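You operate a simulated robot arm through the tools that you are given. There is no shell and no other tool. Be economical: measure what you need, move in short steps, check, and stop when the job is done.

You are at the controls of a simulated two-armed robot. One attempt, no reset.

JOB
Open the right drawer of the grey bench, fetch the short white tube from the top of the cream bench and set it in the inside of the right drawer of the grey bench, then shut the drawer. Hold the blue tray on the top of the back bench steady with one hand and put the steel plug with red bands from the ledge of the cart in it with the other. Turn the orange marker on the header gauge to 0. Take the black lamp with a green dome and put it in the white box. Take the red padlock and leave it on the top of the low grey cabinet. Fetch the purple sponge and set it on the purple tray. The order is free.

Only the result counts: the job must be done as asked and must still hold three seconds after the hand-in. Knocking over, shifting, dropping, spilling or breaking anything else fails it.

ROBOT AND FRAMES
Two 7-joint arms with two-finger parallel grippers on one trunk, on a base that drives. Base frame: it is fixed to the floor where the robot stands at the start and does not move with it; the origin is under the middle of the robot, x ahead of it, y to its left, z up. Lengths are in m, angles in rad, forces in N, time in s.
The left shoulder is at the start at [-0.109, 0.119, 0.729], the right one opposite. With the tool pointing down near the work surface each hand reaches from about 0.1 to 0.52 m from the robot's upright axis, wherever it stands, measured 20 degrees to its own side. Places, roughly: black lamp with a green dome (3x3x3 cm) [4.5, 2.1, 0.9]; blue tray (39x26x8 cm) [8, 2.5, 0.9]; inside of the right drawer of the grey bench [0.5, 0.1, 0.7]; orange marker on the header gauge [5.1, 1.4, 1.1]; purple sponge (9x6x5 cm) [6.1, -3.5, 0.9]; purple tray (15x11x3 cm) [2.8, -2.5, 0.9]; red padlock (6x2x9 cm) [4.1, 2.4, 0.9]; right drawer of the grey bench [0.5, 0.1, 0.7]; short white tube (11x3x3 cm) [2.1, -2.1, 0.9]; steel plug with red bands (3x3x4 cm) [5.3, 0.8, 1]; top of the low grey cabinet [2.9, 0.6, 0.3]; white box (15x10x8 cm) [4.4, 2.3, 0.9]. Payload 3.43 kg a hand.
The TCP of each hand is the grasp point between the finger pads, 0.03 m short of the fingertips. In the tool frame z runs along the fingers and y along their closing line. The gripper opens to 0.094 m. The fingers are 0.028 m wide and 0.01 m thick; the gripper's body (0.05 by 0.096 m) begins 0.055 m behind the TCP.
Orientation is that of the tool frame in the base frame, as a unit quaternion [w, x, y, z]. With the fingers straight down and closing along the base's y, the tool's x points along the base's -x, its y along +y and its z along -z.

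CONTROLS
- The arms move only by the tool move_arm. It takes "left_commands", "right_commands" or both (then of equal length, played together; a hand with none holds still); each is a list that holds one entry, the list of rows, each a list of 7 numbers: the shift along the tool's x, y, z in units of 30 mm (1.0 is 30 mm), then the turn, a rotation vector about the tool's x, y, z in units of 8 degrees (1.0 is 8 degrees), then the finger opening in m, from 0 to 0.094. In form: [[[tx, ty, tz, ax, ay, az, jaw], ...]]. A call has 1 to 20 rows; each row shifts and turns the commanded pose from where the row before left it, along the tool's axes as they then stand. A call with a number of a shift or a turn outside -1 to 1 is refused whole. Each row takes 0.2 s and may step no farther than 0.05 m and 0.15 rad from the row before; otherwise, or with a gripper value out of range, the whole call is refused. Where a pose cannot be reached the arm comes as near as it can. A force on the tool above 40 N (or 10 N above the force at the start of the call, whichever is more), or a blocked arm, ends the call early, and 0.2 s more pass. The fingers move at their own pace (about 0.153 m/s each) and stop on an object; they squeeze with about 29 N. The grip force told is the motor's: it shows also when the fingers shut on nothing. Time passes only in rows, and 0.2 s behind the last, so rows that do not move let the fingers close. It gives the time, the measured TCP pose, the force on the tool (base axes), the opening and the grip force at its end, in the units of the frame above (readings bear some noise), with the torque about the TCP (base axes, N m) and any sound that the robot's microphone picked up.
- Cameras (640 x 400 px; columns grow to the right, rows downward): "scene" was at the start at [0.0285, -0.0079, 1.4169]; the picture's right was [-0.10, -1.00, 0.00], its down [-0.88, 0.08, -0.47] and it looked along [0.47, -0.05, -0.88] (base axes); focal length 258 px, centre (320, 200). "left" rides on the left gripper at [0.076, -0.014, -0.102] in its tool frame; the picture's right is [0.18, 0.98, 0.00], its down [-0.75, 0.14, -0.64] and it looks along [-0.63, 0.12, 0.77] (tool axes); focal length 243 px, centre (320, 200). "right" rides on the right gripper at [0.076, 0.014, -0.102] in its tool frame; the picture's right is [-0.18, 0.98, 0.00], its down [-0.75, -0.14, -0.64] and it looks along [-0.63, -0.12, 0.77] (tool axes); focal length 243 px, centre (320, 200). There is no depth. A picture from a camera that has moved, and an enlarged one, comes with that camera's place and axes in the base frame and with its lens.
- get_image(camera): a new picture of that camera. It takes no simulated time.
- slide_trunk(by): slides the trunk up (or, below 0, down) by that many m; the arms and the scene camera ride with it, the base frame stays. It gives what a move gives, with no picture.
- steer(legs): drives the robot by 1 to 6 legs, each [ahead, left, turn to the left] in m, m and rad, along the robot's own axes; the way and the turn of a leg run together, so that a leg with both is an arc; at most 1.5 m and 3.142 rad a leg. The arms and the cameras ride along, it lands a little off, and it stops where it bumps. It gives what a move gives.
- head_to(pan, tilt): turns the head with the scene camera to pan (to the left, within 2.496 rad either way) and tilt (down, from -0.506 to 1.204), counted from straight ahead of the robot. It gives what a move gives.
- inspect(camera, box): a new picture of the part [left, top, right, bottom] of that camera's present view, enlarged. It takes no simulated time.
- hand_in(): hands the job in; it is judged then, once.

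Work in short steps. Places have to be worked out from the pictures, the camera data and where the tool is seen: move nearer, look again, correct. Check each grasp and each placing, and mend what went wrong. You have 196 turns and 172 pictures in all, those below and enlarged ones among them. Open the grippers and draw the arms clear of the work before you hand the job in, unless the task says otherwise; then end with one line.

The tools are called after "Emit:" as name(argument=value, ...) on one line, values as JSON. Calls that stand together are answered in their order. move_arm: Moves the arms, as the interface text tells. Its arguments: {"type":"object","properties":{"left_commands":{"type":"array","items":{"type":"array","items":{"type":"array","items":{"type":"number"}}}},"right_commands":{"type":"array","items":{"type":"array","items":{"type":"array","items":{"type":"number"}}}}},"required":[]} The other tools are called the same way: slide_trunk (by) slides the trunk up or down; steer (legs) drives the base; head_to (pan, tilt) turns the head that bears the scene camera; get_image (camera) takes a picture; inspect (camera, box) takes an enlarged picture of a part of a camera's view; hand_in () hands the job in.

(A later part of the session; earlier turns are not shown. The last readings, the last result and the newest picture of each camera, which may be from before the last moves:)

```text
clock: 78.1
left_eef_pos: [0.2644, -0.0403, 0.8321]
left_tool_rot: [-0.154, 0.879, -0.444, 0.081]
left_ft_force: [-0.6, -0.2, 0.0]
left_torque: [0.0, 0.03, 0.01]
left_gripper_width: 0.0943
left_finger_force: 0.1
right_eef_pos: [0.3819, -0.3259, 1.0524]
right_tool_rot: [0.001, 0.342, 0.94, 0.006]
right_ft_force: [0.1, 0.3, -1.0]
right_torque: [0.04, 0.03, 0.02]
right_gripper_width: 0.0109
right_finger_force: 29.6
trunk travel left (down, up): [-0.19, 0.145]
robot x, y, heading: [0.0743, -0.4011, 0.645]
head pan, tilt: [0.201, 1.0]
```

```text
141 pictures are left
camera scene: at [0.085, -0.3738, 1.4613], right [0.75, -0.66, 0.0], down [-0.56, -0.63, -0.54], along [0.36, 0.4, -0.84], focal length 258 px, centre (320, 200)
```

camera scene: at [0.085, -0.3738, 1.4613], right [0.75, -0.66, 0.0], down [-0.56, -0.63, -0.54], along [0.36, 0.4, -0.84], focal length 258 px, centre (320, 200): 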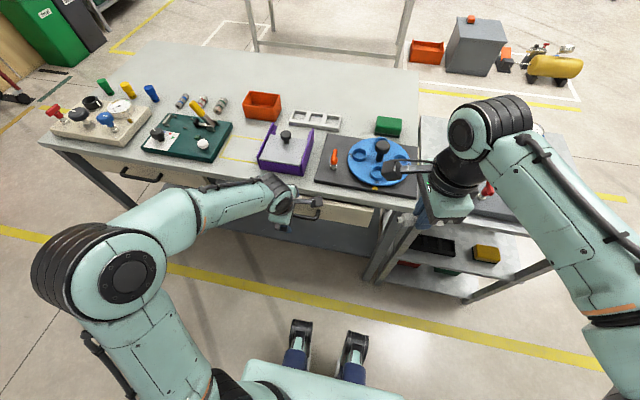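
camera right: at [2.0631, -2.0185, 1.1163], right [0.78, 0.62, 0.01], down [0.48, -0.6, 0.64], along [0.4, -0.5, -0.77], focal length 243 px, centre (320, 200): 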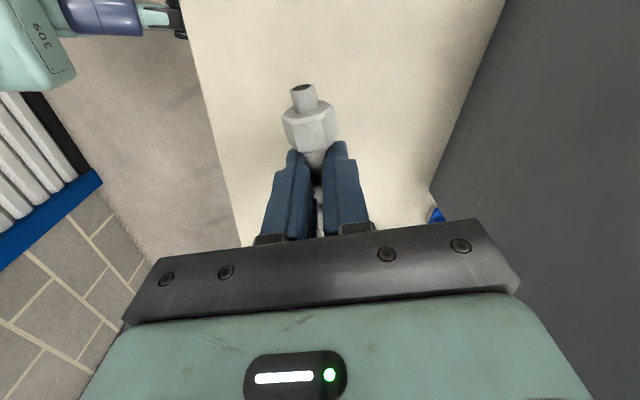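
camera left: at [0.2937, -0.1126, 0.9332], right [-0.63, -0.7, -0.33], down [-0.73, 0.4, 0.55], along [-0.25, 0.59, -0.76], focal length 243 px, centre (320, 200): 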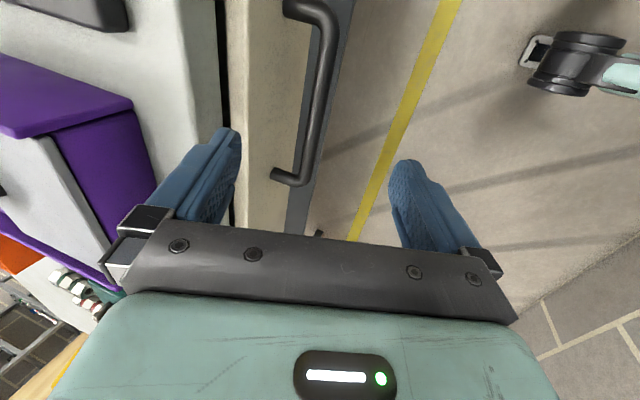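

Handle now appears ~2.4 cm nearer (the drawer came out a bit): bar centre ≈[0.303,0.002,0.709]. I move 2 cm forward, go down 8.5 cm and check.

Emit:
move_arm(left_commands=[[[-0.3, -0.63, 0.23, 0, 0, 0, 0.094], [0, 0.323, 0.887, 0, 0, 0, 0.094], [0, 0.323, 0.887, 0, 0, 0, 0.094], [0, 0.323, 0.887, 0, 0, 0, 0.094], [0, 0, 0, 0, 0, 0, 0.094]]])

Emit:
get_image(camera="left")

```text
clock: 78.8
left_eef_pos: [0.2825, -0.0172, 0.7989]
left_tool_rot: [-0.166, 0.877, -0.442, 0.089]
left_ft_force: [-11.5, -9.0, 17.7]
left_torque: [0.63, -0.61, -0.02]
left_gripper_width: 0.09
left_finger_force: 0.2
right_eef_pos: [0.3816, -0.3282, 1.0516]
right_tool_rot: [0.002, 0.341, 0.94, 0.003]
right_ft_force: [0.0, -0.8, -0.3]
right_torque: [0.0, 0.01, 0.0]
right_gripper_width: 0.0106
right_finger_force: 29.1
trunk travel left (down, up): [-0.19, 0.145]
robot x, y, heading: [0.0716, -0.3993, 0.646]
head pan, tilt: [0.201, 1.0]
stopped in row 3 (left hand): the force on the tool passed its limit at 83 N (the readings are from after the stop); the commanded pose is now the measured one
```

```text
140 pictures are left
camera left: at [0.308, -0.0921, 0.8998], right [-0.62, -0.69, -0.36], down [-0.75, 0.39, 0.54], along [-0.23, 0.61, -0.76], focal length 243 px, centre (320, 200)
```

left: 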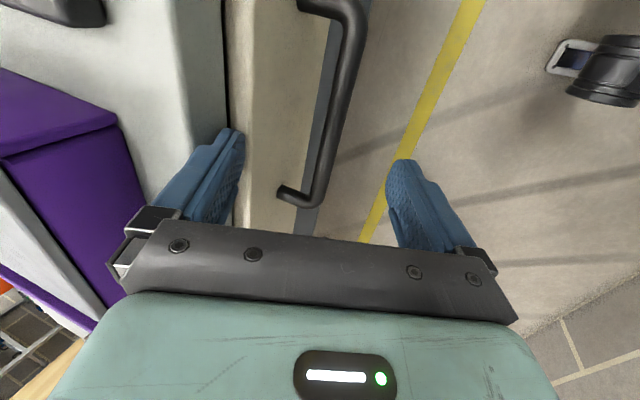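

The inner fingertip landed on the drawer front's top edge, so I back off 1 cm and descend between bar and face.

Emit:
move_arm(left_commands=[[[0, 0.25, -0.28, 0, 0, 0, 0.094], [0, 0.296, 0.743, 0, 0, 0, 0.094], [0, 0.296, 0.743, 0, 0, 0, 0.094], [0, 0.296, 0.743, 0, 0, 0, 0.094], [0, 0.2, 0.6, 0, 0, 0, 0.094]]])

Emit:
get_image(camera="left")

```text
clock: 79.4
left_eef_pos: [0.2812, -0.0161, 0.7937]
left_tool_rot: [-0.179, 0.875, -0.438, 0.099]
left_ft_force: [-7.1, -6.5, 12.6]
left_torque: [0.46, -0.48, -0.01]
left_gripper_width: 0.0919
left_finger_force: 0.0
right_eef_pos: [0.3816, -0.3258, 1.0519]
right_tool_rot: [0.001, 0.341, 0.94, 0.004]
right_ft_force: [0.0, -0.9, -0.7]
right_torque: [-0.02, 0.0, -0.01]
right_gripper_width: 0.0109
right_finger_force: 29.2
trunk travel left (down, up): [-0.19, 0.145]
robot x, y, heading: [0.0724, -0.4014, 0.646]
head pan, tilt: [0.201, 1.0]
stopped in row 3 (left hand): the force on the tool passed its limit at 57 N (the readings are from after the stop); the commanded pose is now the measured one
```

```text
139 pictures are left
camera left: at [0.3039, -0.0934, 0.8951], right [-0.61, -0.69, -0.39], down [-0.76, 0.38, 0.52], along [-0.21, 0.62, -0.76], focal length 243 px, centre (320, 200)
```

left: 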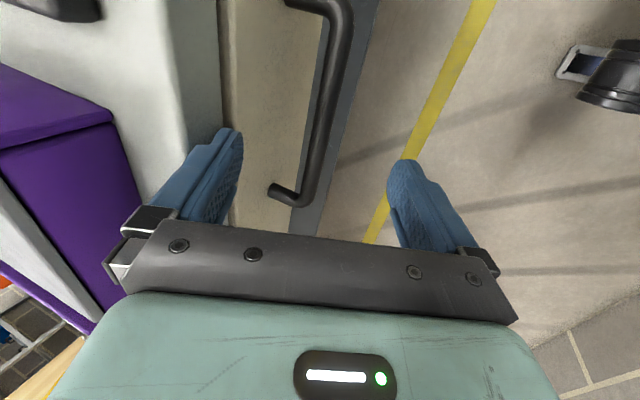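

The finger is still resting on the drawer front. I lift, back off 3 cm, reduce the tilt to ~16°, and look.

Emit:
move_arm(left_commands=[[[0, 0, -0.7, 0, 0, 0, 0.094], [0, 0.58, -0.29, 0, 0, 0, 0.094], [0, 0, 0, -1, 0, 0, 0.094], [0, 0, 0, 0, 0, 0, 0.094]]])

Emit:
get_image(camera="left")

Emit:
inspect(camera="scene", box=[210, 140, 410, 265])

```text
clock: 80.4
left_eef_pos: [0.2591, -0.033, 0.8137]
left_tool_rot: [-0.117, 0.886, -0.444, 0.067]
left_ft_force: [0.0, 0.4, 0.8]
left_torque: [0.02, 0.01, 0.0]
left_gripper_width: 0.0941
left_finger_force: 0.1
right_eef_pos: [0.3819, -0.3249, 1.0518]
right_tool_rot: [0.001, 0.341, 0.94, 0.004]
right_ft_force: [-0.5, 0.4, -1.0]
right_torque: [0.0, 0.03, -0.03]
right_gripper_width: 0.0107
right_finger_force: 29.2
trunk travel left (down, up): [-0.19, 0.145]
robot x, y, heading: [0.0706, -0.3997, 0.647]
head pan, tilt: [0.201, 1.0]
```

```text
138 pictures are left
camera left: at [0.2929, -0.0996, 0.9171], right [-0.65, -0.72, -0.26], down [-0.7, 0.43, 0.57], along [-0.3, 0.55, -0.78], focal length 243 px, centre (320, 200)
```

left: 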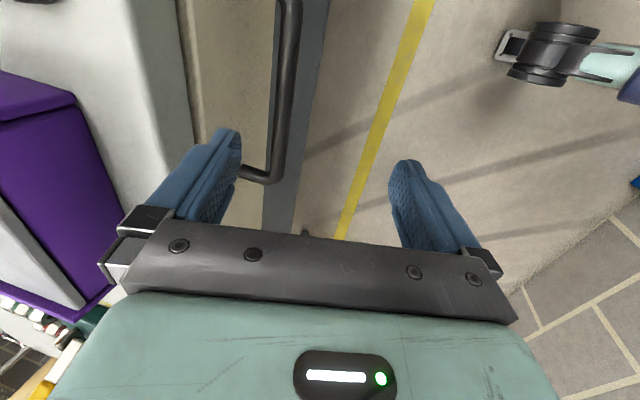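

```text
3.20 times, centred on (310, 202) of scene
camera zoom: at [0.085, -0.3737, 1.4613], right [0.75, -0.66, 0.0], down [-0.56, -0.63, -0.54], along [0.36, 0.4, -0.84], focal length 824 px, centre (352, 192)
```

zoom: 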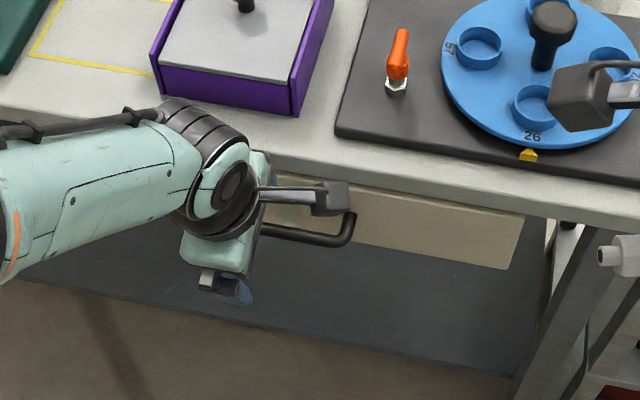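

The fingertip is now directly above the bar (bar e1≈0.253, face≈0.285). I move forward 2.4 cm and descend 3 cm to check it enters the gap.

Emit:
move_arm(left_commands=[[[0, -0.77, 0.21, 0, 0, 0, 0.094], [0, 0.133, 0.482, 0, 0, 0, 0.094], [0, 0.133, 0.482, 0, 0, 0, 0.094], [0, 0, 0, 0, 0, 0, 0.094]]])

Emit:
get_image(camera="left")

```text
clock: 81.2
left_eef_pos: [0.282, -0.0158, 0.8021]
left_tool_rot: [-0.127, 0.884, -0.444, 0.075]
left_ft_force: [-8.1, -5.5, 16.2]
left_torque: [0.53, -0.57, -0.1]
left_gripper_width: 0.0905
left_finger_force: 0.0
right_eef_pos: [0.382, -0.3262, 1.0512]
right_tool_rot: [0.002, 0.342, 0.94, 0.004]
right_ft_force: [0.4, 0.1, 0.1]
right_torque: [-0.01, -0.03, -0.02]
right_gripper_width: 0.0109
right_finger_force: 29.1
trunk travel left (down, up): [-0.19, 0.145]
robot x, y, heading: [0.0711, -0.3989, 0.647]
head pan, tilt: [0.201, 1.0]
stopped in row 3 (left hand): the force on the tool passed its limit at 54 N (the readings are from after the stop); the commanded pose is now the measured one
```

```text
136 pictures are left
camera left: at [0.3141, -0.084, 0.9039], right [-0.64, -0.71, -0.28], down [-0.72, 0.42, 0.56], along [-0.28, 0.56, -0.78], focal length 243 px, centre (320, 200)
```

left: 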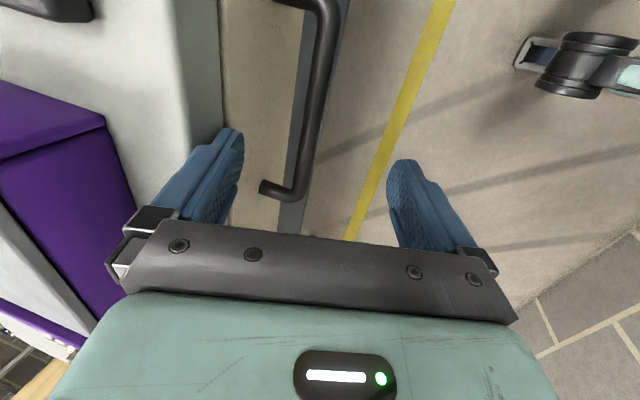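

The fingertip again meets something at z≈0.787. I enlarge the view to see what it is touching.

Emit:
inspect(camera="left", box=[140, 60, 340, 240])

Emit:
inspect(camera="scene", box=[230, 160, 350, 250])

```text
2.22 times, centred on (240, 150) of left
camera zoom: at [0.3141, -0.084, 0.9039], right [-0.64, -0.71, -0.28], down [-0.72, 0.42, 0.56], along [-0.28, 0.56, -0.78], focal length 539 px, centre (498, 311)
```

zoom: 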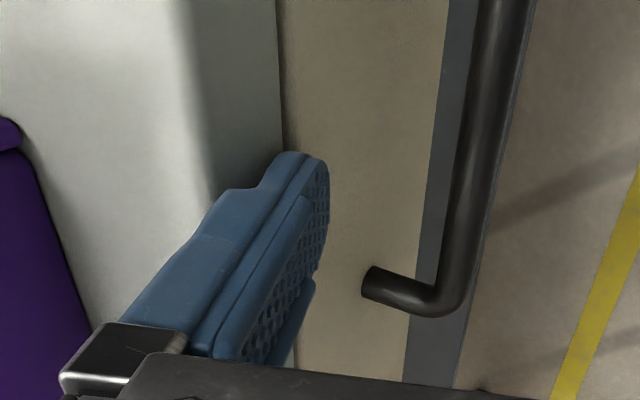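

```text
4.44 times, centred on (290, 205) of scene
camera zoom: at [0.0843, -0.3744, 1.4614], right [0.75, -0.66, 0.0], down [-0.56, -0.63, -0.54], along [0.36, 0.41, -0.84], focal length 1145 px, centre (453, 178)
```

zoom: 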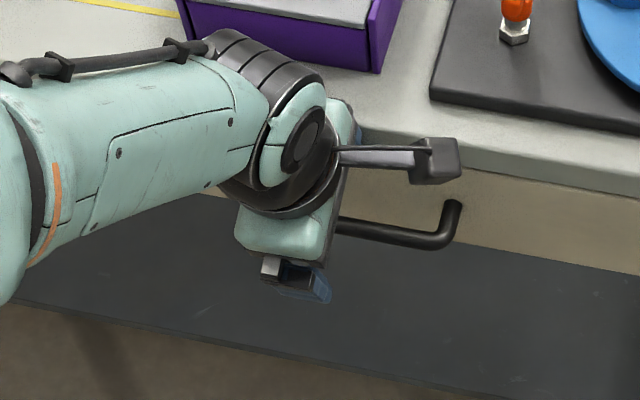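

The finger is meeting the edge from above. I change the path: back off, tilt to ~25°, go down in front of the edge to just above the bar, and only then slide the fingertip over and behind the bar.

Emit:
move_arm(left_commands=[[[0, 0, -0.5, 0, 0, 0, 0.094], [0, 0.9, -0.3, 0, 0, 0, 0.094], [0, 0, 0, 1, 0, 0, 0.094], [0, 0.36, 0.775, 0, 0, 0, 0.094], [0, 0.36, 0.775, 0, 0, 0, 0.094], [0, 0.36, 0.775, 0, 0, 0, 0.094], [0, 0, 0, 0, 0, 0, 0.094]]])

Emit:
get_image(camera="left")

```text
clock: 82.6
left_eef_pos: [0.2631, -0.0309, 0.7495]
left_tool_rot: [-0.197, 0.871, -0.435, 0.115]
left_ft_force: [-3.6, -4.2, 5.3]
left_torque: [0.21, -0.2, 0.01]
left_gripper_width: 0.093
left_finger_force: 0.0
right_eef_pos: [0.3837, -0.3255, 1.051]
right_tool_rot: [0.0, 0.341, 0.94, 0.003]
right_ft_force: [-0.2, 0.3, -1.4]
right_torque: [-0.04, 0.03, 0.01]
right_gripper_width: 0.0107
right_finger_force: 28.9
trunk travel left (down, up): [-0.19, 0.145]
robot x, y, heading: [0.0707, -0.3977, 0.646]
head pan, tilt: [0.201, 1.0]
stopped in row 6 (left hand): the force on the tool passed its limit at 60 N (the readings are from after the stop); the commanded pose is now the measured one
```

```text
133 pictures are left
camera left: at [0.281, -0.1085, 0.8494], right [-0.59, -0.68, -0.43], down [-0.79, 0.37, 0.49], along [-0.17, 0.63, -0.76], focal length 243 px, centre (320, 200)
```

left: 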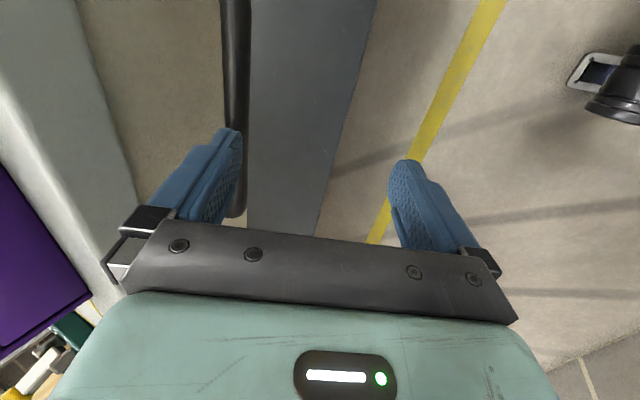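

The tip touched the bar's top at z≈0.744, so the bar is actually at about z 0.737, e1 0.254 (drawer still shut). I lift 1.6 cm, slide 2 cm forward over the bar and go down behind it.

Emit:
move_arm(left_commands=[[[0, -0.238, -0.477, 0, 0, 0, 0.094], [0, -0.597, 0.297, 0, 0, 0, 0.094], [0, 0, 0, 0, 0, 0, 0.094], [0, 0.26, 0.52, 0, 0, 0, 0.094], [0, 0.26, 0.52, 0, 0, 0, 0.094], [0, 0, 0, 0, 0, 0, 0.094]]])

Emit:
get_image(camera="left")

```text
clock: 84.0
left_eef_pos: [0.2785, -0.021, 0.7302]
left_tool_rot: [-0.197, 0.871, -0.435, 0.115]
left_ft_force: [0.5, -0.5, 0.5]
left_torque: [-0.01, 0.02, 0.02]
left_gripper_width: 0.0941
left_finger_force: 0.1
right_eef_pos: [0.3829, -0.3252, 1.0524]
right_tool_rot: [0.002, 0.341, 0.94, 0.004]
right_ft_force: [-0.1, -0.4, -1.4]
right_torque: [-0.02, -0.01, 0.0]
right_gripper_width: 0.011
right_finger_force: 29.2
trunk travel left (down, up): [-0.19, 0.145]
robot x, y, heading: [0.0727, -0.3965, 0.645]
head pan, tilt: [0.201, 1.0]
```

```text
132 pictures are left
camera left: at [0.2965, -0.0988, 0.83], right [-0.59, -0.68, -0.43], down [-0.79, 0.37, 0.49], along [-0.17, 0.63, -0.76], focal length 243 px, centre (320, 200)
```

left: 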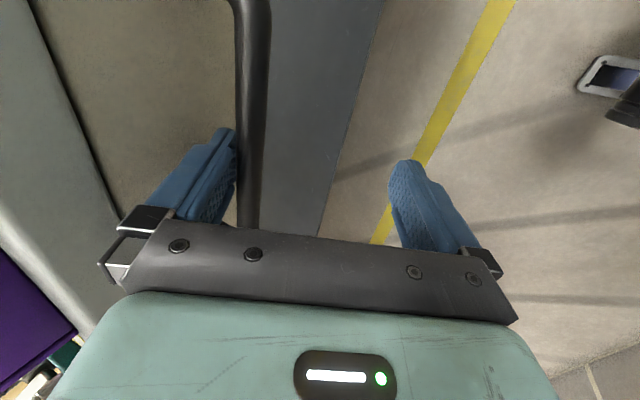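

Finger is behind the bar. I go a little lower and close the jaw; its inner finger will draw the bar in.

Emit:
move_arm(left_commands=[[[0, 0.15, 0.3, 0, 0, 0, 0.094], [0, 0, 0, 0, 0, 0, 0.06], [0, 0, 0, 0, 0, 0, 0.03], [0, 0, 0, 0, 0, 0, 0.0], [0, 0, 0, 0, 0, 0, 0.0], [0, 0, 0, 0, 0, 0, 0.0]]])

Emit:
get_image(camera="left")

```text
clock: 84.7
left_eef_pos: [0.2833, -0.0159, 0.7283]
left_tool_rot: [-0.208, 0.868, -0.435, 0.122]
left_ft_force: [-0.6, 0.8, 36.3]
left_torque: [-0.34, 2.72, 0.09]
left_gripper_width: 0.0393
left_finger_force: 8.7
right_eef_pos: [0.3825, -0.3264, 1.0524]
right_tool_rot: [0.0, 0.341, 0.94, 0.004]
right_ft_force: [-0.1, 0.5, -1.7]
right_torque: [-0.02, 0.0, 0.01]
right_gripper_width: 0.0109
right_finger_force: 28.8
trunk travel left (down, up): [-0.19, 0.145]
robot x, y, heading: [0.0709, -0.3967, 0.647]
head pan, tilt: [0.201, 1.0]
stopped in row 3 (left hand): the force on the tool passed its limit at 55 N (the readings are from after the stop); the commanded pose is now the measured one
```

```text
131 pictures are left
camera left: at [0.2997, -0.0958, 0.8273], right [-0.58, -0.67, -0.45], down [-0.8, 0.37, 0.48], along [-0.16, 0.64, -0.75], focal length 243 px, centre (320, 200)
```

left: 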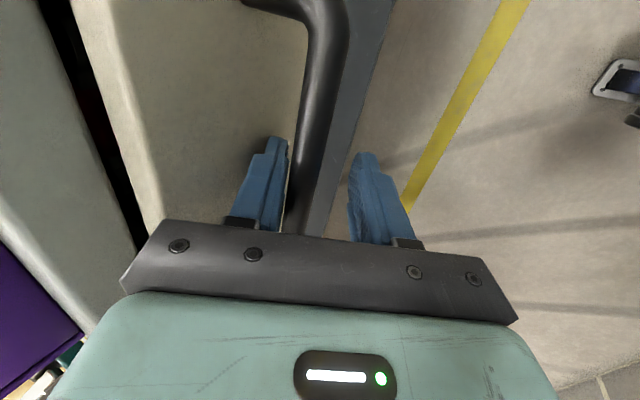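

The drawer has come out a little. I keep closing onto the bar.

Emit:
move_arm(left_commands=[[[0, 0, 0, 0, 0, 0, 0.02], [0, 0, 0, 0, 0, 0, 0.0], [0, 0, 0, 0, 0, 0, 0.0], [0, 0, 0, 0, 0, 0, 0.0]]])

Emit:
get_image(camera="left")

```text
clock: 85.0
left_eef_pos: [0.2873, -0.0153, 0.7299]
left_tool_rot: [-0.211, 0.867, -0.435, 0.122]
left_ft_force: [-0.7, -1.4, 32.2]
left_torque: [-0.96, 4.41, 0.29]
left_gripper_width: 0.0284
left_finger_force: 7.2
right_eef_pos: [0.3826, -0.3257, 1.0511]
right_tool_rot: [0.002, 0.341, 0.94, 0.004]
right_ft_force: [0.3, -0.9, -0.8]
right_torque: [0.03, 0.0, -0.02]
right_gripper_width: 0.0112
right_finger_force: 28.8
trunk travel left (down, up): [-0.19, 0.145]
robot x, y, heading: [0.0697, -0.4006, 0.648]
head pan, tilt: [0.201, 1.0]
stopped in row 1 (left hand): the force on the tool passed its limit at 54 N (the readings are from after the stop); the commanded pose is now the measured one
```

```text
130 pictures are left
camera left: at [0.3012, -0.0945, 0.8296], right [-0.58, -0.67, -0.46], down [-0.8, 0.37, 0.48], along [-0.15, 0.64, -0.75], focal length 243 px, centre (320, 200)
```

left: 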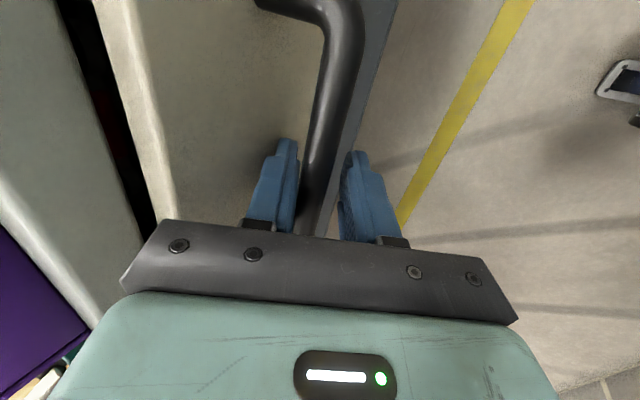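

There's an upward reaction; I ease up a few mm and finish closing.

Emit:
move_arm(left_commands=[[[0, 0, -0.3, 0, 0, 0, 0.026], [0, 0, 0, 0, 0, 0, 0.015], [0, 0, 0, 0, 0, 0, 0.0], [0, 0, 0, 0, 0, 0, 0.0]]])

```text
clock: 86.0
left_eef_pos: [0.2802, -0.0172, 0.7336]
left_tool_rot: [-0.205, 0.868, -0.436, 0.119]
left_ft_force: [4.2, -7.1, -38.3]
left_torque: [0.31, 0.76, -0.21]
left_gripper_width: 0.0184
left_finger_force: 45.3
right_eef_pos: [0.3837, -0.3238, 1.0509]
right_tool_rot: [0.001, 0.341, 0.94, 0.002]
right_ft_force: [0.2, -0.5, -0.8]
right_torque: [-0.03, -0.04, 0.01]
right_gripper_width: 0.011
right_finger_force: 28.8
trunk travel left (down, up): [-0.19, 0.145]
robot x, y, heading: [0.0694, -0.4, 0.645]
head pan, tilt: [0.201, 1.0]
```

Bar gripped. Pull straight back 12 cm, first 6 to check.

Emit:
move_arm(left_commands=[[[0, 0.5, -0.15, 0, 0, 0, 0], [0, 0.668, -0.34, 0, 0, 0, 0], [0, 0.668, -0.34, 0, 0, 0, 0], [0, 0.668, -0.34, 0, 0, 0, 0]]])

Emit:
get_image(camera="scene")

```text
clock: 87.0
left_eef_pos: [0.216, -0.0649, 0.7352]
left_tool_rot: [-0.21, 0.868, -0.433, 0.123]
left_ft_force: [-0.4, -0.5, 9.9]
left_torque: [-1.74, 1.22, -1.22]
left_gripper_width: 0.0181
left_finger_force: 44.8
right_eef_pos: [0.3828, -0.3256, 1.0519]
right_tool_rot: [0.002, 0.341, 0.94, 0.003]
right_ft_force: [-1.1, -0.8, -0.5]
right_torque: [0.0, -0.01, -0.01]
right_gripper_width: 0.0109
right_finger_force: 29.1
trunk travel left (down, up): [-0.19, 0.145]
robot x, y, heading: [0.0722, -0.401, 0.641]
head pan, tilt: [0.201, 1.0]
```

```text
129 pictures are left
camera scene: at [0.0848, -0.3736, 1.4614], right [0.75, -0.66, 0.0], down [-0.56, -0.63, -0.54], along [0.36, 0.41, -0.84], focal length 258 px, centre (320, 200)
```

scene: 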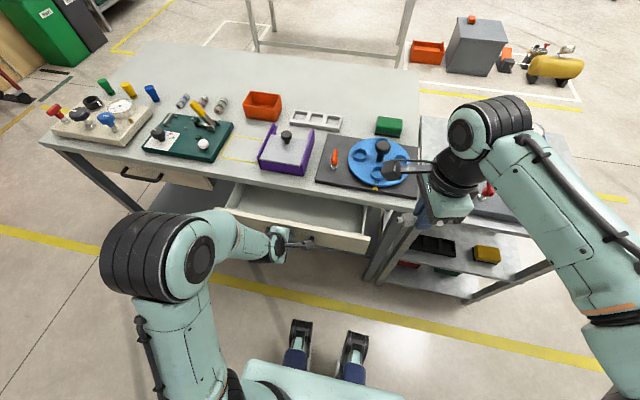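

The drawer slides nicely. Pull 12 cm more.

Emit:
move_arm(left_commands=[[[0, 0.668, -0.34, 0, 0, 0, 0], [0, 0.668, -0.34, 0, 0, 0, 0], [0, 0.668, -0.34, 0, 0, 0, 0], [0, 0.668, -0.34, 0, 0, 0, 0], [0, 0.668, -0.34, 0, 0, 0, 0], [0, 0.668, -0.34, 0, 0, 0, 0]]])

Emit:
get_image(camera="scene")

```text
clock: 87.7
left_eef_pos: [0.1783, -0.0938, 0.7338]
left_tool_rot: [-0.213, 0.866, -0.434, 0.125]
left_ft_force: [1.1, -2.8, 22.7]
left_torque: [0.34, 3.14, 0.49]
left_gripper_width: 0.0182
left_finger_force: 44.9
left hand out of reach, approached as far as the arm can: row 3
right_eef_pos: [0.3832, -0.3268, 1.0516]
right_tool_rot: [0.001, 0.341, 0.94, 0.003]
right_ft_force: [0.4, -0.7, -0.3]
right_torque: [-0.02, -0.02, 0.0]
right_gripper_width: 0.0107
right_finger_force: 28.7
trunk travel left (down, up): [-0.19, 0.145]
robot x, y, heading: [0.0758, -0.3971, 0.645]
head pan, tilt: [0.201, 1.0]
stopped in row 3 (left hand): the force on the tool passed its limit at 44 N (the readings are from after the stop); the commanded pose is now the measured one
```

```text
128 pictures are left
camera scene: at [0.0859, -0.3742, 1.4613], right [0.75, -0.66, 0.0], down [-0.56, -0.63, -0.54], along [0.36, 0.41, -0.84], focal length 258 px, centre (320, 200)
```

scene: 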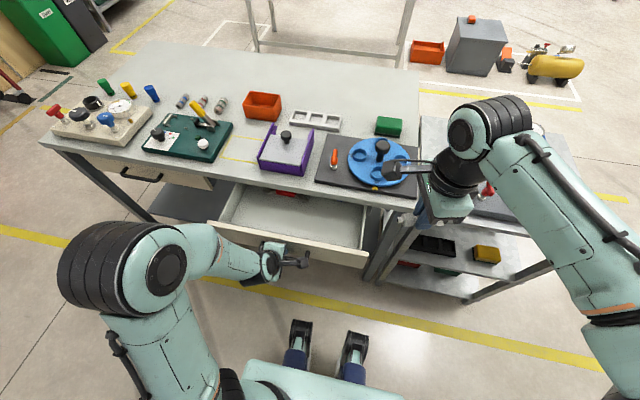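

Arm limit reached with ~13 cm open. I keep the grip and back the base 8 cm to open further.

Emit:
steer(legs=[[-0.08, 0, 0]])

Emit:
get_image(camera="scene")

```text
clock: 89.2
left_eef_pos: [0.1128, -0.1418, 0.7336]
left_tool_rot: [-0.213, 0.866, -0.435, 0.125]
left_ft_force: [-0.8, 1.8, 11.2]
left_torque: [-0.67, 2.2, -0.14]
left_gripper_width: 0.0181
left_finger_force: 44.7
right_eef_pos: [0.3183, -0.3746, 1.0509]
right_tool_rot: [0.001, 0.341, 0.94, 0.003]
right_ft_force: [0.0, 1.1, -1.4]
right_torque: [0.02, 0.0, -0.02]
right_gripper_width: 0.0111
right_finger_force: 29.5
trunk travel left (down, up): [-0.19, 0.145]
robot x, y, heading: [0.0083, -0.4465, 0.647]
head pan, tilt: [0.201, 1.0]
stopped in leg 1: the force on the tool passed its limit at 42 N (the readings are from after the stop); the commanded pose is now the measured one
```

```text
127 pictures are left
camera scene: at [0.0205, -0.4221, 1.4612], right [0.75, -0.66, 0.0], down [-0.56, -0.63, -0.54], along [0.36, 0.4, -0.84], focal length 258 px, centre (320, 200)
```

scene: 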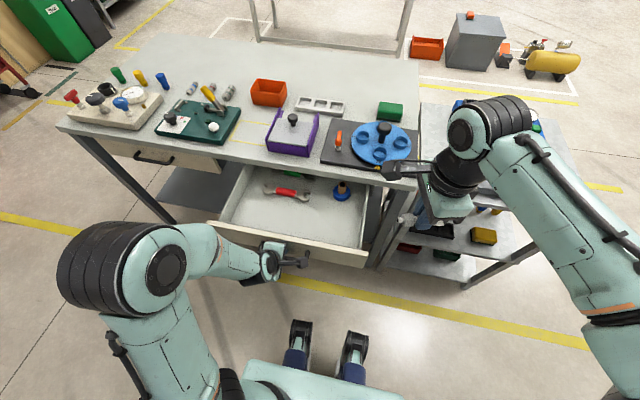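

Drawer is open ~20 cm; a wrench and another item lie at the back, the front is clear. I bring the right hand with the tube above the clear front-right area at about [0.295,-0.185].

Emit:
move_arm(right_commands=[[[0.775, 0.728, 0, 0, 0, 0, 0], [0.775, 0.728, 0, 0, 0, 0, 0], [0.775, 0.728, 0, 0, 0, 0, 0], [0.775, 0.728, 0, 0, 0, 0, 0], [0.775, 0.728, 0, 0, 0, 0, 0], [0.775, 0.728, 0, 0, 0, 0, 0]]])

Emit:
get_image(camera="right")

Emit:
get_image(camera="scene")

```text
clock: 90.6
left_eef_pos: [0.1134, -0.1412, 0.7345]
left_tool_rot: [-0.213, 0.866, -0.434, 0.126]
left_ft_force: [-1.7, 3.7, 11.6]
left_torque: [-1.55, 1.19, -0.98]
left_gripper_width: 0.0181
left_finger_force: 44.5
right_eef_pos: [0.295, -0.1839, 1.0523]
right_tool_rot: [0.0, 0.341, 0.94, 0.002]
right_ft_force: [0.1, 0.1, -1.4]
right_torque: [0.04, 0.0, 0.03]
right_gripper_width: 0.0113
right_finger_force: 29.6
trunk travel left (down, up): [-0.19, 0.145]
robot x, y, heading: [0.0044, -0.4475, 0.645]
head pan, tilt: [0.201, 1.0]
```

```text
126 pictures are left
camera right: at [0.2447, -0.1248, 1.1546], right [0.77, 0.64, 0.01], down [0.49, -0.59, 0.64], along [0.41, -0.49, -0.77], focal length 243 px, centre (320, 200)
```

right: 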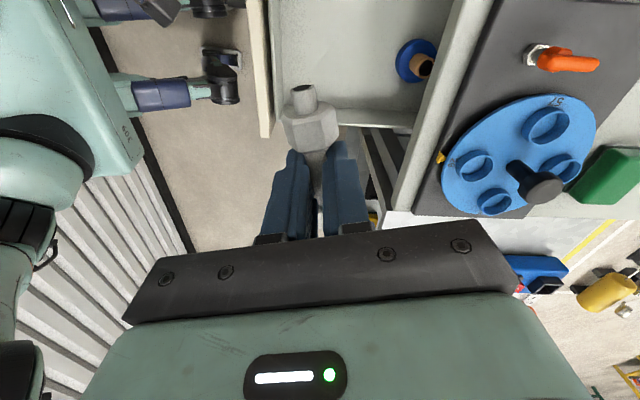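

```text
125 pictures are left
camera scene: at [0.0203, -0.4218, 1.4613], right [0.75, -0.66, 0.0], down [-0.56, -0.63, -0.54], along [0.36, 0.4, -0.84], focal length 258 px, centre (320, 200)
```

scene: 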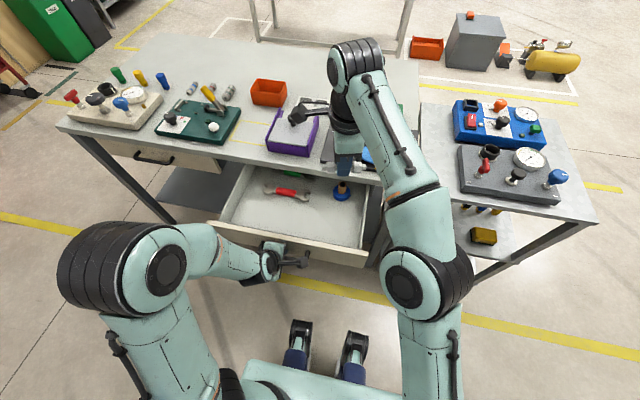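

The right drawer wall is only ~6 cm from the TCP, so I shift 4 cm left and 2 cm inward, then go down to z≈0.80 and check.

Emit:
move_arm(right_commands=[[[0.57, 0.475, 0, 0, 0, 0, 0], [0.57, 0.475, 0, 0, 0, 0, 0], [0, 0, 0.92, 0, 0, 0, 0], [0, 0, 0.92, 0, 0, 0, 0], [0, 0, 0.92, 0, 0, 0, 0], [0, 0, 0.92, 0, 0, 0, 0], [0, 0, 0.92, 0, 0, 0, 0], [0, 0, 0.92, 0, 0, 0, 0], [0, 0, 0.92, 0, 0, 0, 0], [0, 0, 0.92, 0, 0, 0, 0], [0, 0, 0.92, 0, 0, 0, 0]]])

Emit:
get_image(camera="right")

Emit:
get_image(camera="scene")

```text
clock: 93.0
left_eef_pos: [0.1128, -0.1415, 0.7342]
left_tool_rot: [-0.214, 0.866, -0.435, 0.125]
left_ft_force: [-0.6, 2.6, 16.1]
left_torque: [-0.94, 1.63, -0.6]
left_gripper_width: 0.0182
left_finger_force: 44.7
right_eef_pos: [0.2922, -0.1731, 0.806]
right_tool_rot: [0.001, 0.341, 0.94, 0.004]
right_ft_force: [0.6, 0.6, -2.2]
right_torque: [-0.01, 0.0, -0.01]
right_gripper_width: 0.0109
right_finger_force: 28.9
right hand out of reach, approached as far as the arm can: row 1, 2
trunk travel left (down, up): [-0.19, 0.145]
robot x, y, heading: [0.0055, -0.4428, 0.643]
head pan, tilt: [0.201, 1.0]
```

```text
124 pictures are left
camera right: at [0.242, -0.1125, 0.9072], right [0.77, 0.64, 0.01], down [0.48, -0.6, 0.64], along [0.41, -0.49, -0.77], focal length 243 px, centre (320, 200)
```

right: 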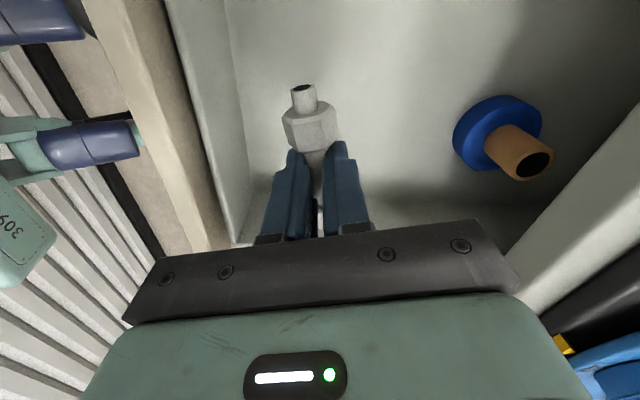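

```text
123 pictures are left
camera scene: at [0.0201, -0.4223, 1.4613], right [0.75, -0.66, 0.0], down [-0.56, -0.63, -0.54], along [0.36, 0.4, -0.84], focal length 258 px, centre (320, 200)
```

scene: 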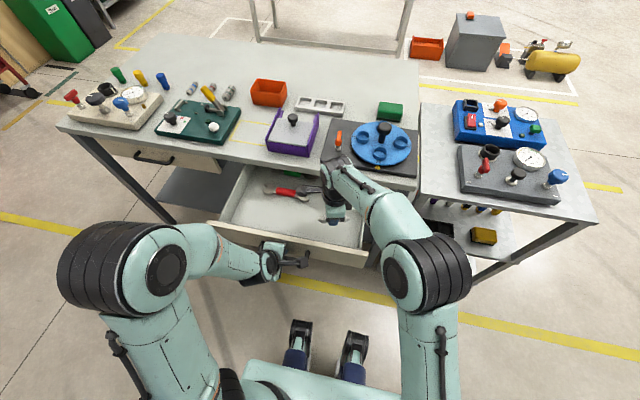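

The shift did not happen at the higher level. I repeat it here and look again.

Emit:
move_arm(right_commands=[[[0.6, 0.45, 0, 0, 0, 0, 0], [0.6, 0.45, 0, 0, 0, 0, 0], [0, 0, 0, 0, 0, 0, 0]]])

Emit:
get_image(camera="right")

```text
clock: 93.8
left_eef_pos: [0.1132, -0.142, 0.7334]
left_tool_rot: [-0.214, 0.866, -0.434, 0.125]
left_ft_force: [-1.3, 3.2, 18.0]
left_torque: [-0.81, 1.64, -0.52]
left_gripper_width: 0.0183
left_finger_force: 45.0
right_eef_pos: [0.2828, -0.1288, 0.8047]
right_tool_rot: [0.001, 0.341, 0.94, 0.003]
right_ft_force: [-0.1, -0.3, -0.5]
right_torque: [-0.01, 0.01, -0.04]
right_gripper_width: 0.011
right_finger_force: 28.8
trunk travel left (down, up): [-0.19, 0.145]
robot x, y, heading: [0.0059, -0.4474, 0.648]
head pan, tilt: [0.201, 1.0]
```

```text
122 pictures are left
camera right: at [0.2325, -0.0691, 0.9079], right [0.77, 0.64, 0.01], down [0.48, -0.59, 0.64], along [0.41, -0.49, -0.77], focal length 243 px, centre (320, 200)
```

right: 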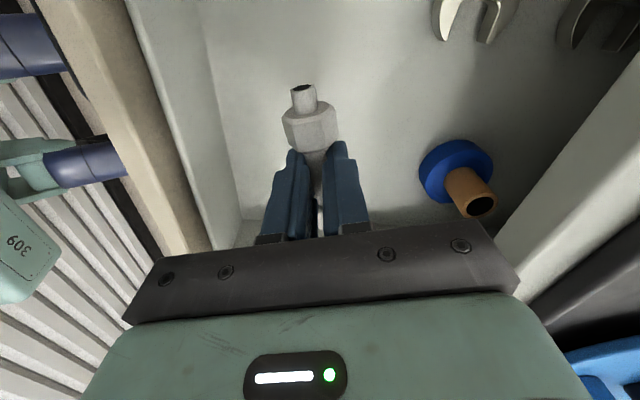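

Clear of the walls. Descend 6 cm, then in small rows until near the floor.

Emit:
move_arm(right_commands=[[[0, 0, 0.7, 0, 0, 0, 0], [0, 0, 0.7, 0, 0, 0, 0], [0, 0, 0.6, 0, 0, 0, 0], [0, 0, 0, 0, 0, 0, 0]]])

Emit:
get_image(camera="right")

Emit:
inspect(camera="scene", box=[210, 150, 410, 275])

```text
clock: 94.8
left_eef_pos: [0.1132, -0.1424, 0.7339]
left_tool_rot: [-0.213, 0.866, -0.435, 0.125]
left_ft_force: [-1.9, 2.9, 18.9]
left_torque: [-0.86, 1.63, -0.55]
left_gripper_width: 0.0178
left_finger_force: 45.5
right_eef_pos: [0.2829, -0.1289, 0.7438]
right_tool_rot: [0.001, 0.341, 0.94, 0.003]
right_ft_force: [-0.7, 0.3, -1.2]
right_torque: [0.01, 0.0, -0.03]
right_gripper_width: 0.011
right_finger_force: 29.1
trunk travel left (down, up): [-0.19, 0.145]
robot x, y, heading: [0.0052, -0.4483, 0.65]
head pan, tilt: [0.201, 1.0]
```

```text
121 pictures are left
camera right: at [0.2323, -0.0697, 0.8472], right [0.77, 0.64, 0.01], down [0.48, -0.59, 0.64], along [0.41, -0.49, -0.77], focal length 243 px, centre (320, 200)
```

right: 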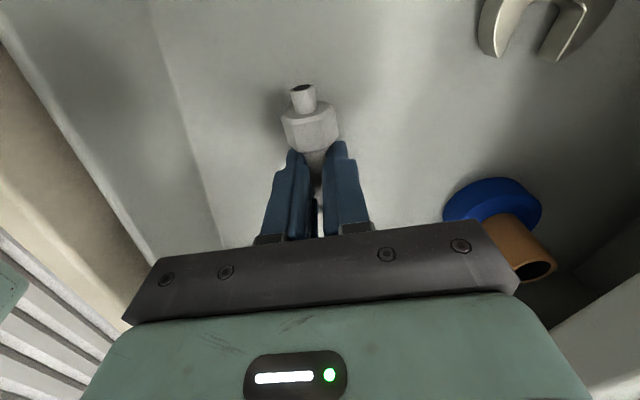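

```text
3.20 times, centred on (310, 212) of scene
camera zoom: at [0.0199, -0.4225, 1.4613], right [0.75, -0.66, 0.0], down [-0.56, -0.63, -0.54], along [0.36, 0.4, -0.84], focal length 824 px, centre (352, 160)
```

zoom: 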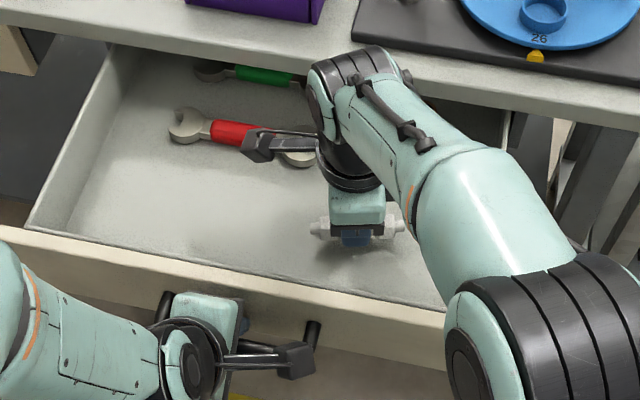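

A few cm of height left. I descend slowly until contact.

Emit:
move_arm(right_commands=[[[0, 0, 0.3, 0, 0, 0, 0], [0, 0, 0.3, 0, 0, 0, 0], [0, 0, 0.2, 0, 0, 0, 0], [0, 0, 0.2, 0, 0, 0, 0], [0, 0, 0.2, 0, 0, 0, 0], [0, 0, 0.2, 0, 0, 0, 0]]])

Emit:
get_image(camera="right")

```text
clock: 95.5
left_eef_pos: [0.1132, -0.1424, 0.7352]
left_tool_rot: [-0.214, 0.866, -0.434, 0.125]
left_ft_force: [-1.6, 0.3, 16.4]
left_torque: [-0.5, 1.91, -0.1]
left_gripper_width: 0.0179
left_finger_force: 44.5
right_eef_pos: [0.2833, -0.129, 0.7307]
right_tool_rot: [0.001, 0.342, 0.94, 0.004]
right_ft_force: [1.5, -0.3, 4.5]
right_torque: [-0.05, -0.01, 0.03]
right_gripper_width: 0.0112
right_finger_force: 29.1
trunk travel left (down, up): [-0.19, 0.145]
robot x, y, heading: [0.005, -0.4496, 0.644]
head pan, tilt: [0.201, 1.0]
stopped in row 3 (right hand): the force on the tool passed its limit at 51 N (the readings are from after the stop); the commanded pose is now the measured one
```

```text
119 pictures are left
camera right: at [0.2333, -0.07, 0.8341], right [0.77, 0.64, 0.01], down [0.49, -0.6, 0.64], along [0.41, -0.49, -0.77], focal length 243 px, centre (320, 200)
```

right: 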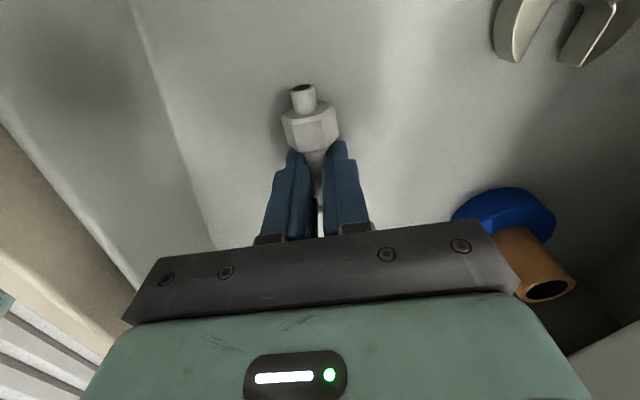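

Contact with the drawer floor. Release and lift out.

Emit:
move_arm(right_commands=[[[0, 0, 0, 0, 0, 0, 0.03], [0, 0, 0, 0, 0, 0, 0.05], [0, 0, 0, 0, 0, 0, 0.05], [0, 0, -0.6, 0, 0, 0, 0.05], [0, 0, -0.9, 0, 0, 0, 0.05], [0, 0, -0.9, 0, 0, 0, 0.05], [0, 0, -0.9, 0, 0, 0, 0.05], [0, 0, -0.9, 0, 0, 0, 0.05], [0, 0, -0.9, 0, 0, 0, 0.05], [0, 0, -0.9, 0, 0, 0, 0.05], [0, 0, -0.9, 0, 0, 0, 0.05]]])

Emit:
get_image(camera="right")

```text
clock: 97.8
left_eef_pos: [0.1122, -0.1408, 0.7333]
left_tool_rot: [-0.214, 0.866, -0.434, 0.124]
left_ft_force: [-1.9, 3.6, 29.8]
left_torque: [-0.91, 1.41, -0.61]
left_gripper_width: 0.0178
left_finger_force: 45.1
right_eef_pos: [0.2822, -0.1309, 0.9367]
right_tool_rot: [0.001, 0.341, 0.94, 0.003]
right_ft_force: [0.2, -0.1, 1.0]
right_torque: [-0.01, 0.01, 0.02]
right_gripper_width: 0.0499
right_finger_force: 0.0
trunk travel left (down, up): [-0.19, 0.145]
robot x, y, heading: [0.0042, -0.4445, 0.644]
head pan, tilt: [0.201, 1.0]
```

```text
118 pictures are left
camera right: at [0.232, -0.0723, 1.04], right [0.77, 0.64, 0.01], down [0.48, -0.6, 0.64], along [0.41, -0.49, -0.77], focal length 243 px, centre (320, 200)
```

right: 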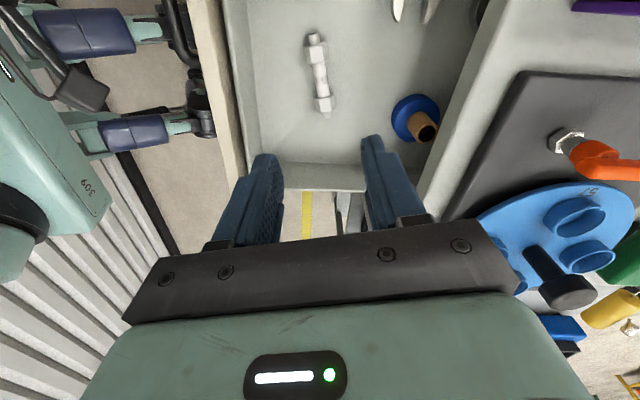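

The tube lies in the drawer. I draw the right hand back and up, then push the drawer shut with base plus left arm while still gripping the handle.

Emit:
move_arm(right_commands=[[[-0.626, -0.832, -0.4, 0, 0, 0, 0.05], [-0.626, -0.832, -0.4, 0, 0, 0, 0.05], [-0.626, -0.832, -0.4, 0, 0, 0, 0.05], [-0.626, -0.832, -0.4, 0, 0, 0, 0.05], [-0.626, -0.832, -0.4, 0, 0, 0, 0.05]]])

Emit:
steer(legs=[[0.16, 0, 0]])

Emit:
get_image(camera="scene")

```text
clock: 99.0
left_eef_pos: [0.1126, -0.1406, 0.7334]
left_tool_rot: [-0.214, 0.866, -0.435, 0.124]
left_ft_force: [-4.1, 3.5, 36.8]
left_torque: [-0.66, 1.82, -0.35]
left_gripper_width: 0.018
left_finger_force: 44.6
right_eef_pos: [0.2732, -0.2889, 0.9977]
right_tool_rot: [0.001, 0.341, 0.94, 0.004]
right_ft_force: [0.0, -0.7, -0.3]
right_torque: [0.01, -0.03, 0.0]
right_gripper_width: 0.0499
right_finger_force: 0.1
trunk travel left (down, up): [-0.19, 0.145]
robot x, y, heading: [0.0087, -0.4438, 0.647]
head pan, tilt: [0.201, 1.0]
```

```text
clock: 100.5
left_eef_pos: [0.2411, -0.0477, 0.7344]
left_tool_rot: [-0.213, 0.865, -0.436, 0.125]
left_ft_force: [1.6, -2.3, 36.6]
left_torque: [-0.51, 1.85, 0.24]
left_gripper_width: 0.0182
left_finger_force: 44.9
right_eef_pos: [0.402, -0.1947, 0.9988]
right_tool_rot: [0.001, 0.342, 0.94, 0.003]
right_ft_force: [0.6, 0.4, 0.2]
right_torque: [-0.01, 0.02, 0.01]
right_gripper_width: 0.0497
right_finger_force: 0.1
trunk travel left (down, up): [-0.19, 0.145]
robot x, y, heading: [0.136, -0.3506, 0.64]
head pan, tilt: [0.201, 1.0]
```

```text
117 pictures are left
camera scene: at [0.1473, -0.3288, 1.4614], right [0.75, -0.67, 0.0], down [-0.56, -0.63, -0.54], along [0.36, 0.4, -0.84], focal length 258 px, centre (320, 200)
```

scene: 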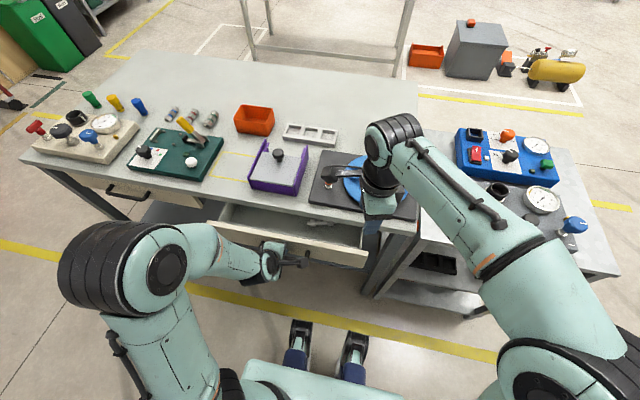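

Still ~9 cm open. Push the rest with the arm.

Emit:
move_arm(left_commands=[[[0, -0.5, 0.1, 0, 0, 0, 0], [0, -0.668, 0.34, 0, 0, 0, 0], [0, -0.668, 0.34, 0, 0, 0, 0], [0, -0.668, 0.34, 0, 0, 0, 0], [0, -0.4, 0.2, 0, 0, 0, 0]]])

Emit:
get_image(camera="scene")

```text
clock: 101.0
left_eef_pos: [0.256, -0.0355, 0.7345]
left_tool_rot: [-0.205, 0.866, -0.439, 0.121]
left_ft_force: [2.5, -0.9, -12.3]
left_torque: [0.65, 0.23, 0.32]
left_gripper_width: 0.0184
left_finger_force: 45.2
right_eef_pos: [0.4006, -0.1939, 0.9975]
right_tool_rot: [0.0, 0.342, 0.94, 0.003]
right_ft_force: [-0.4, 0.7, -0.2]
right_torque: [-0.01, -0.03, 0.03]
right_gripper_width: 0.05
right_finger_force: 0.0
trunk travel left (down, up): [-0.19, 0.145]
robot x, y, heading: [0.1347, -0.349, 0.647]
head pan, tilt: [0.201, 1.0]
stopped in row 2 (left hand): the force on the tool passed its limit at 48 N (the readings are from after the stop); the commanded pose is now the measured one
```

```text
116 pictures are left
camera scene: at [0.1473, -0.3271, 1.4612], right [0.75, -0.67, 0.0], down [-0.56, -0.63, -0.54], along [0.36, 0.4, -0.84], focal length 258 px, centre (320, 200)
```

scene: 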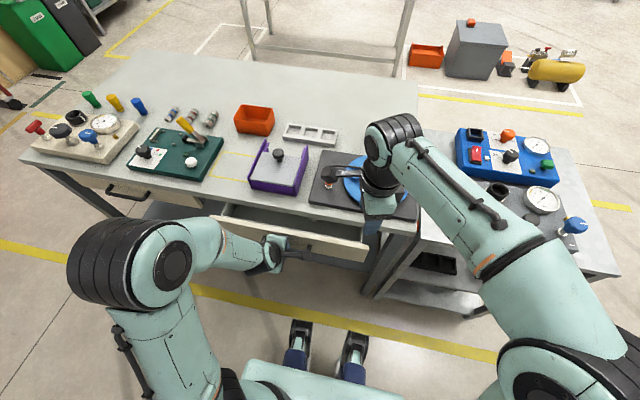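

Continue pushing in smaller rows.

Emit:
move_arm(left_commands=[[[0, -0.45, 0.227, 0, 0, 0, 0], [0, -0.45, 0.227, 0, 0, 0, 0], [0, -0.45, 0.227, 0, 0, 0, 0], [0, -0.45, 0.227, 0, 0, 0, 0], [0, -0.45, 0.227, 0, 0, 0, 0], [0, -0.3, 0.15, 0, 0, 0, 0]]])

Emit:
get_image(camera="scene")

```text
clock: 102.4
left_eef_pos: [0.3165, 0.0072, 0.7345]
left_tool_rot: [-0.197, 0.869, -0.439, 0.121]
left_ft_force: [-18.9, -8.2, 20.2]
left_torque: [-0.25, -0.13, -0.36]
left_gripper_width: 0.0184
left_finger_force: 44.9
right_eef_pos: [0.4009, -0.196, 0.999]
right_tool_rot: [0.0, 0.341, 0.94, 0.004]
right_ft_force: [0.2, -0.1, 0.5]
right_torque: [0.04, 0.01, -0.01]
right_gripper_width: 0.05
right_finger_force: 0.0
trunk travel left (down, up): [-0.19, 0.145]
robot x, y, heading: [0.1298, -0.3575, 0.642]
head pan, tilt: [0.201, 1.0]
stopped in row 6 (left hand): the force on the tool passed its limit at 47 N (the readings are from after the stop); the commanded pose is now the measured one
```

```text
115 pictures are left
camera scene: at [0.1443, -0.3299, 1.4617], right [0.75, -0.66, 0.0], down [-0.56, -0.63, -0.54], along [0.36, 0.41, -0.84], focal length 258 px, centre (320, 200)
```

scene: 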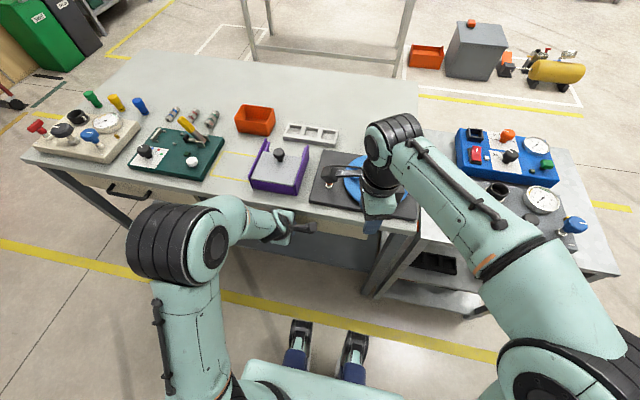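

The drawer is against its stop (pushback ~20 N). I open slightly, slide the fingers off along their own axis, and inspect.

Emit:
move_arm(left_commands=[[[0, 0, 0, 0, 0, 0, 0.03], [0, 0, 0, 0, 0, 0, 0.036], [0, 0, -0.5, 0, 0, 0, 0.036], [0, 0, -0.7, 0, 0, 0, 0.036], [0, 0, -0.8, 0, 0, 0, 0.036], [0, 0, -0.9, 0, 0, 0, 0.036]]])

Emit:
inspect(camera="scene", box=[200, 150, 400, 275])

```text
clock: 102.9
left_eef_pos: [0.3134, 0.0062, 0.7326]
left_tool_rot: [-0.193, 0.87, -0.438, 0.119]
left_ft_force: [-19.1, -12.2, 16.8]
left_torque: [0.1, -0.14, 0.11]
left_gripper_width: 0.028
left_finger_force: 0.1
right_eef_pos: [0.3975, -0.1962, 0.9981]
right_tool_rot: [0.001, 0.339, 0.941, 0.003]
right_ft_force: [0.7, 0.4, 0.4]
right_torque: [-0.01, -0.01, 0.01]
right_gripper_width: 0.0499
right_finger_force: 0.2
trunk travel left (down, up): [-0.19, 0.145]
robot x, y, heading: [0.13, -0.3522, 0.642]
head pan, tilt: [0.201, 1.0]
stopped in row 2 (left hand): the force on the tool passed its limit at 43 N (the readings are from after the stop); the commanded pose is now the measured one
```

```text
3.20 times, centred on (300, 212) of scene
camera zoom: at [0.1433, -0.3303, 1.4614], right [0.75, -0.66, 0.0], down [-0.56, -0.63, -0.54], along [0.36, 0.41, -0.84], focal length 824 px, centre (384, 160)
```

zoom: 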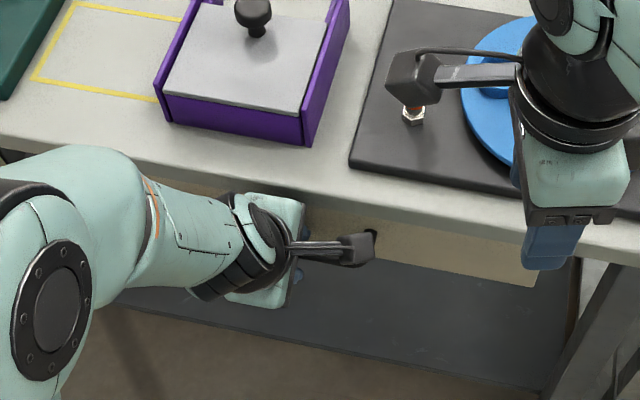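

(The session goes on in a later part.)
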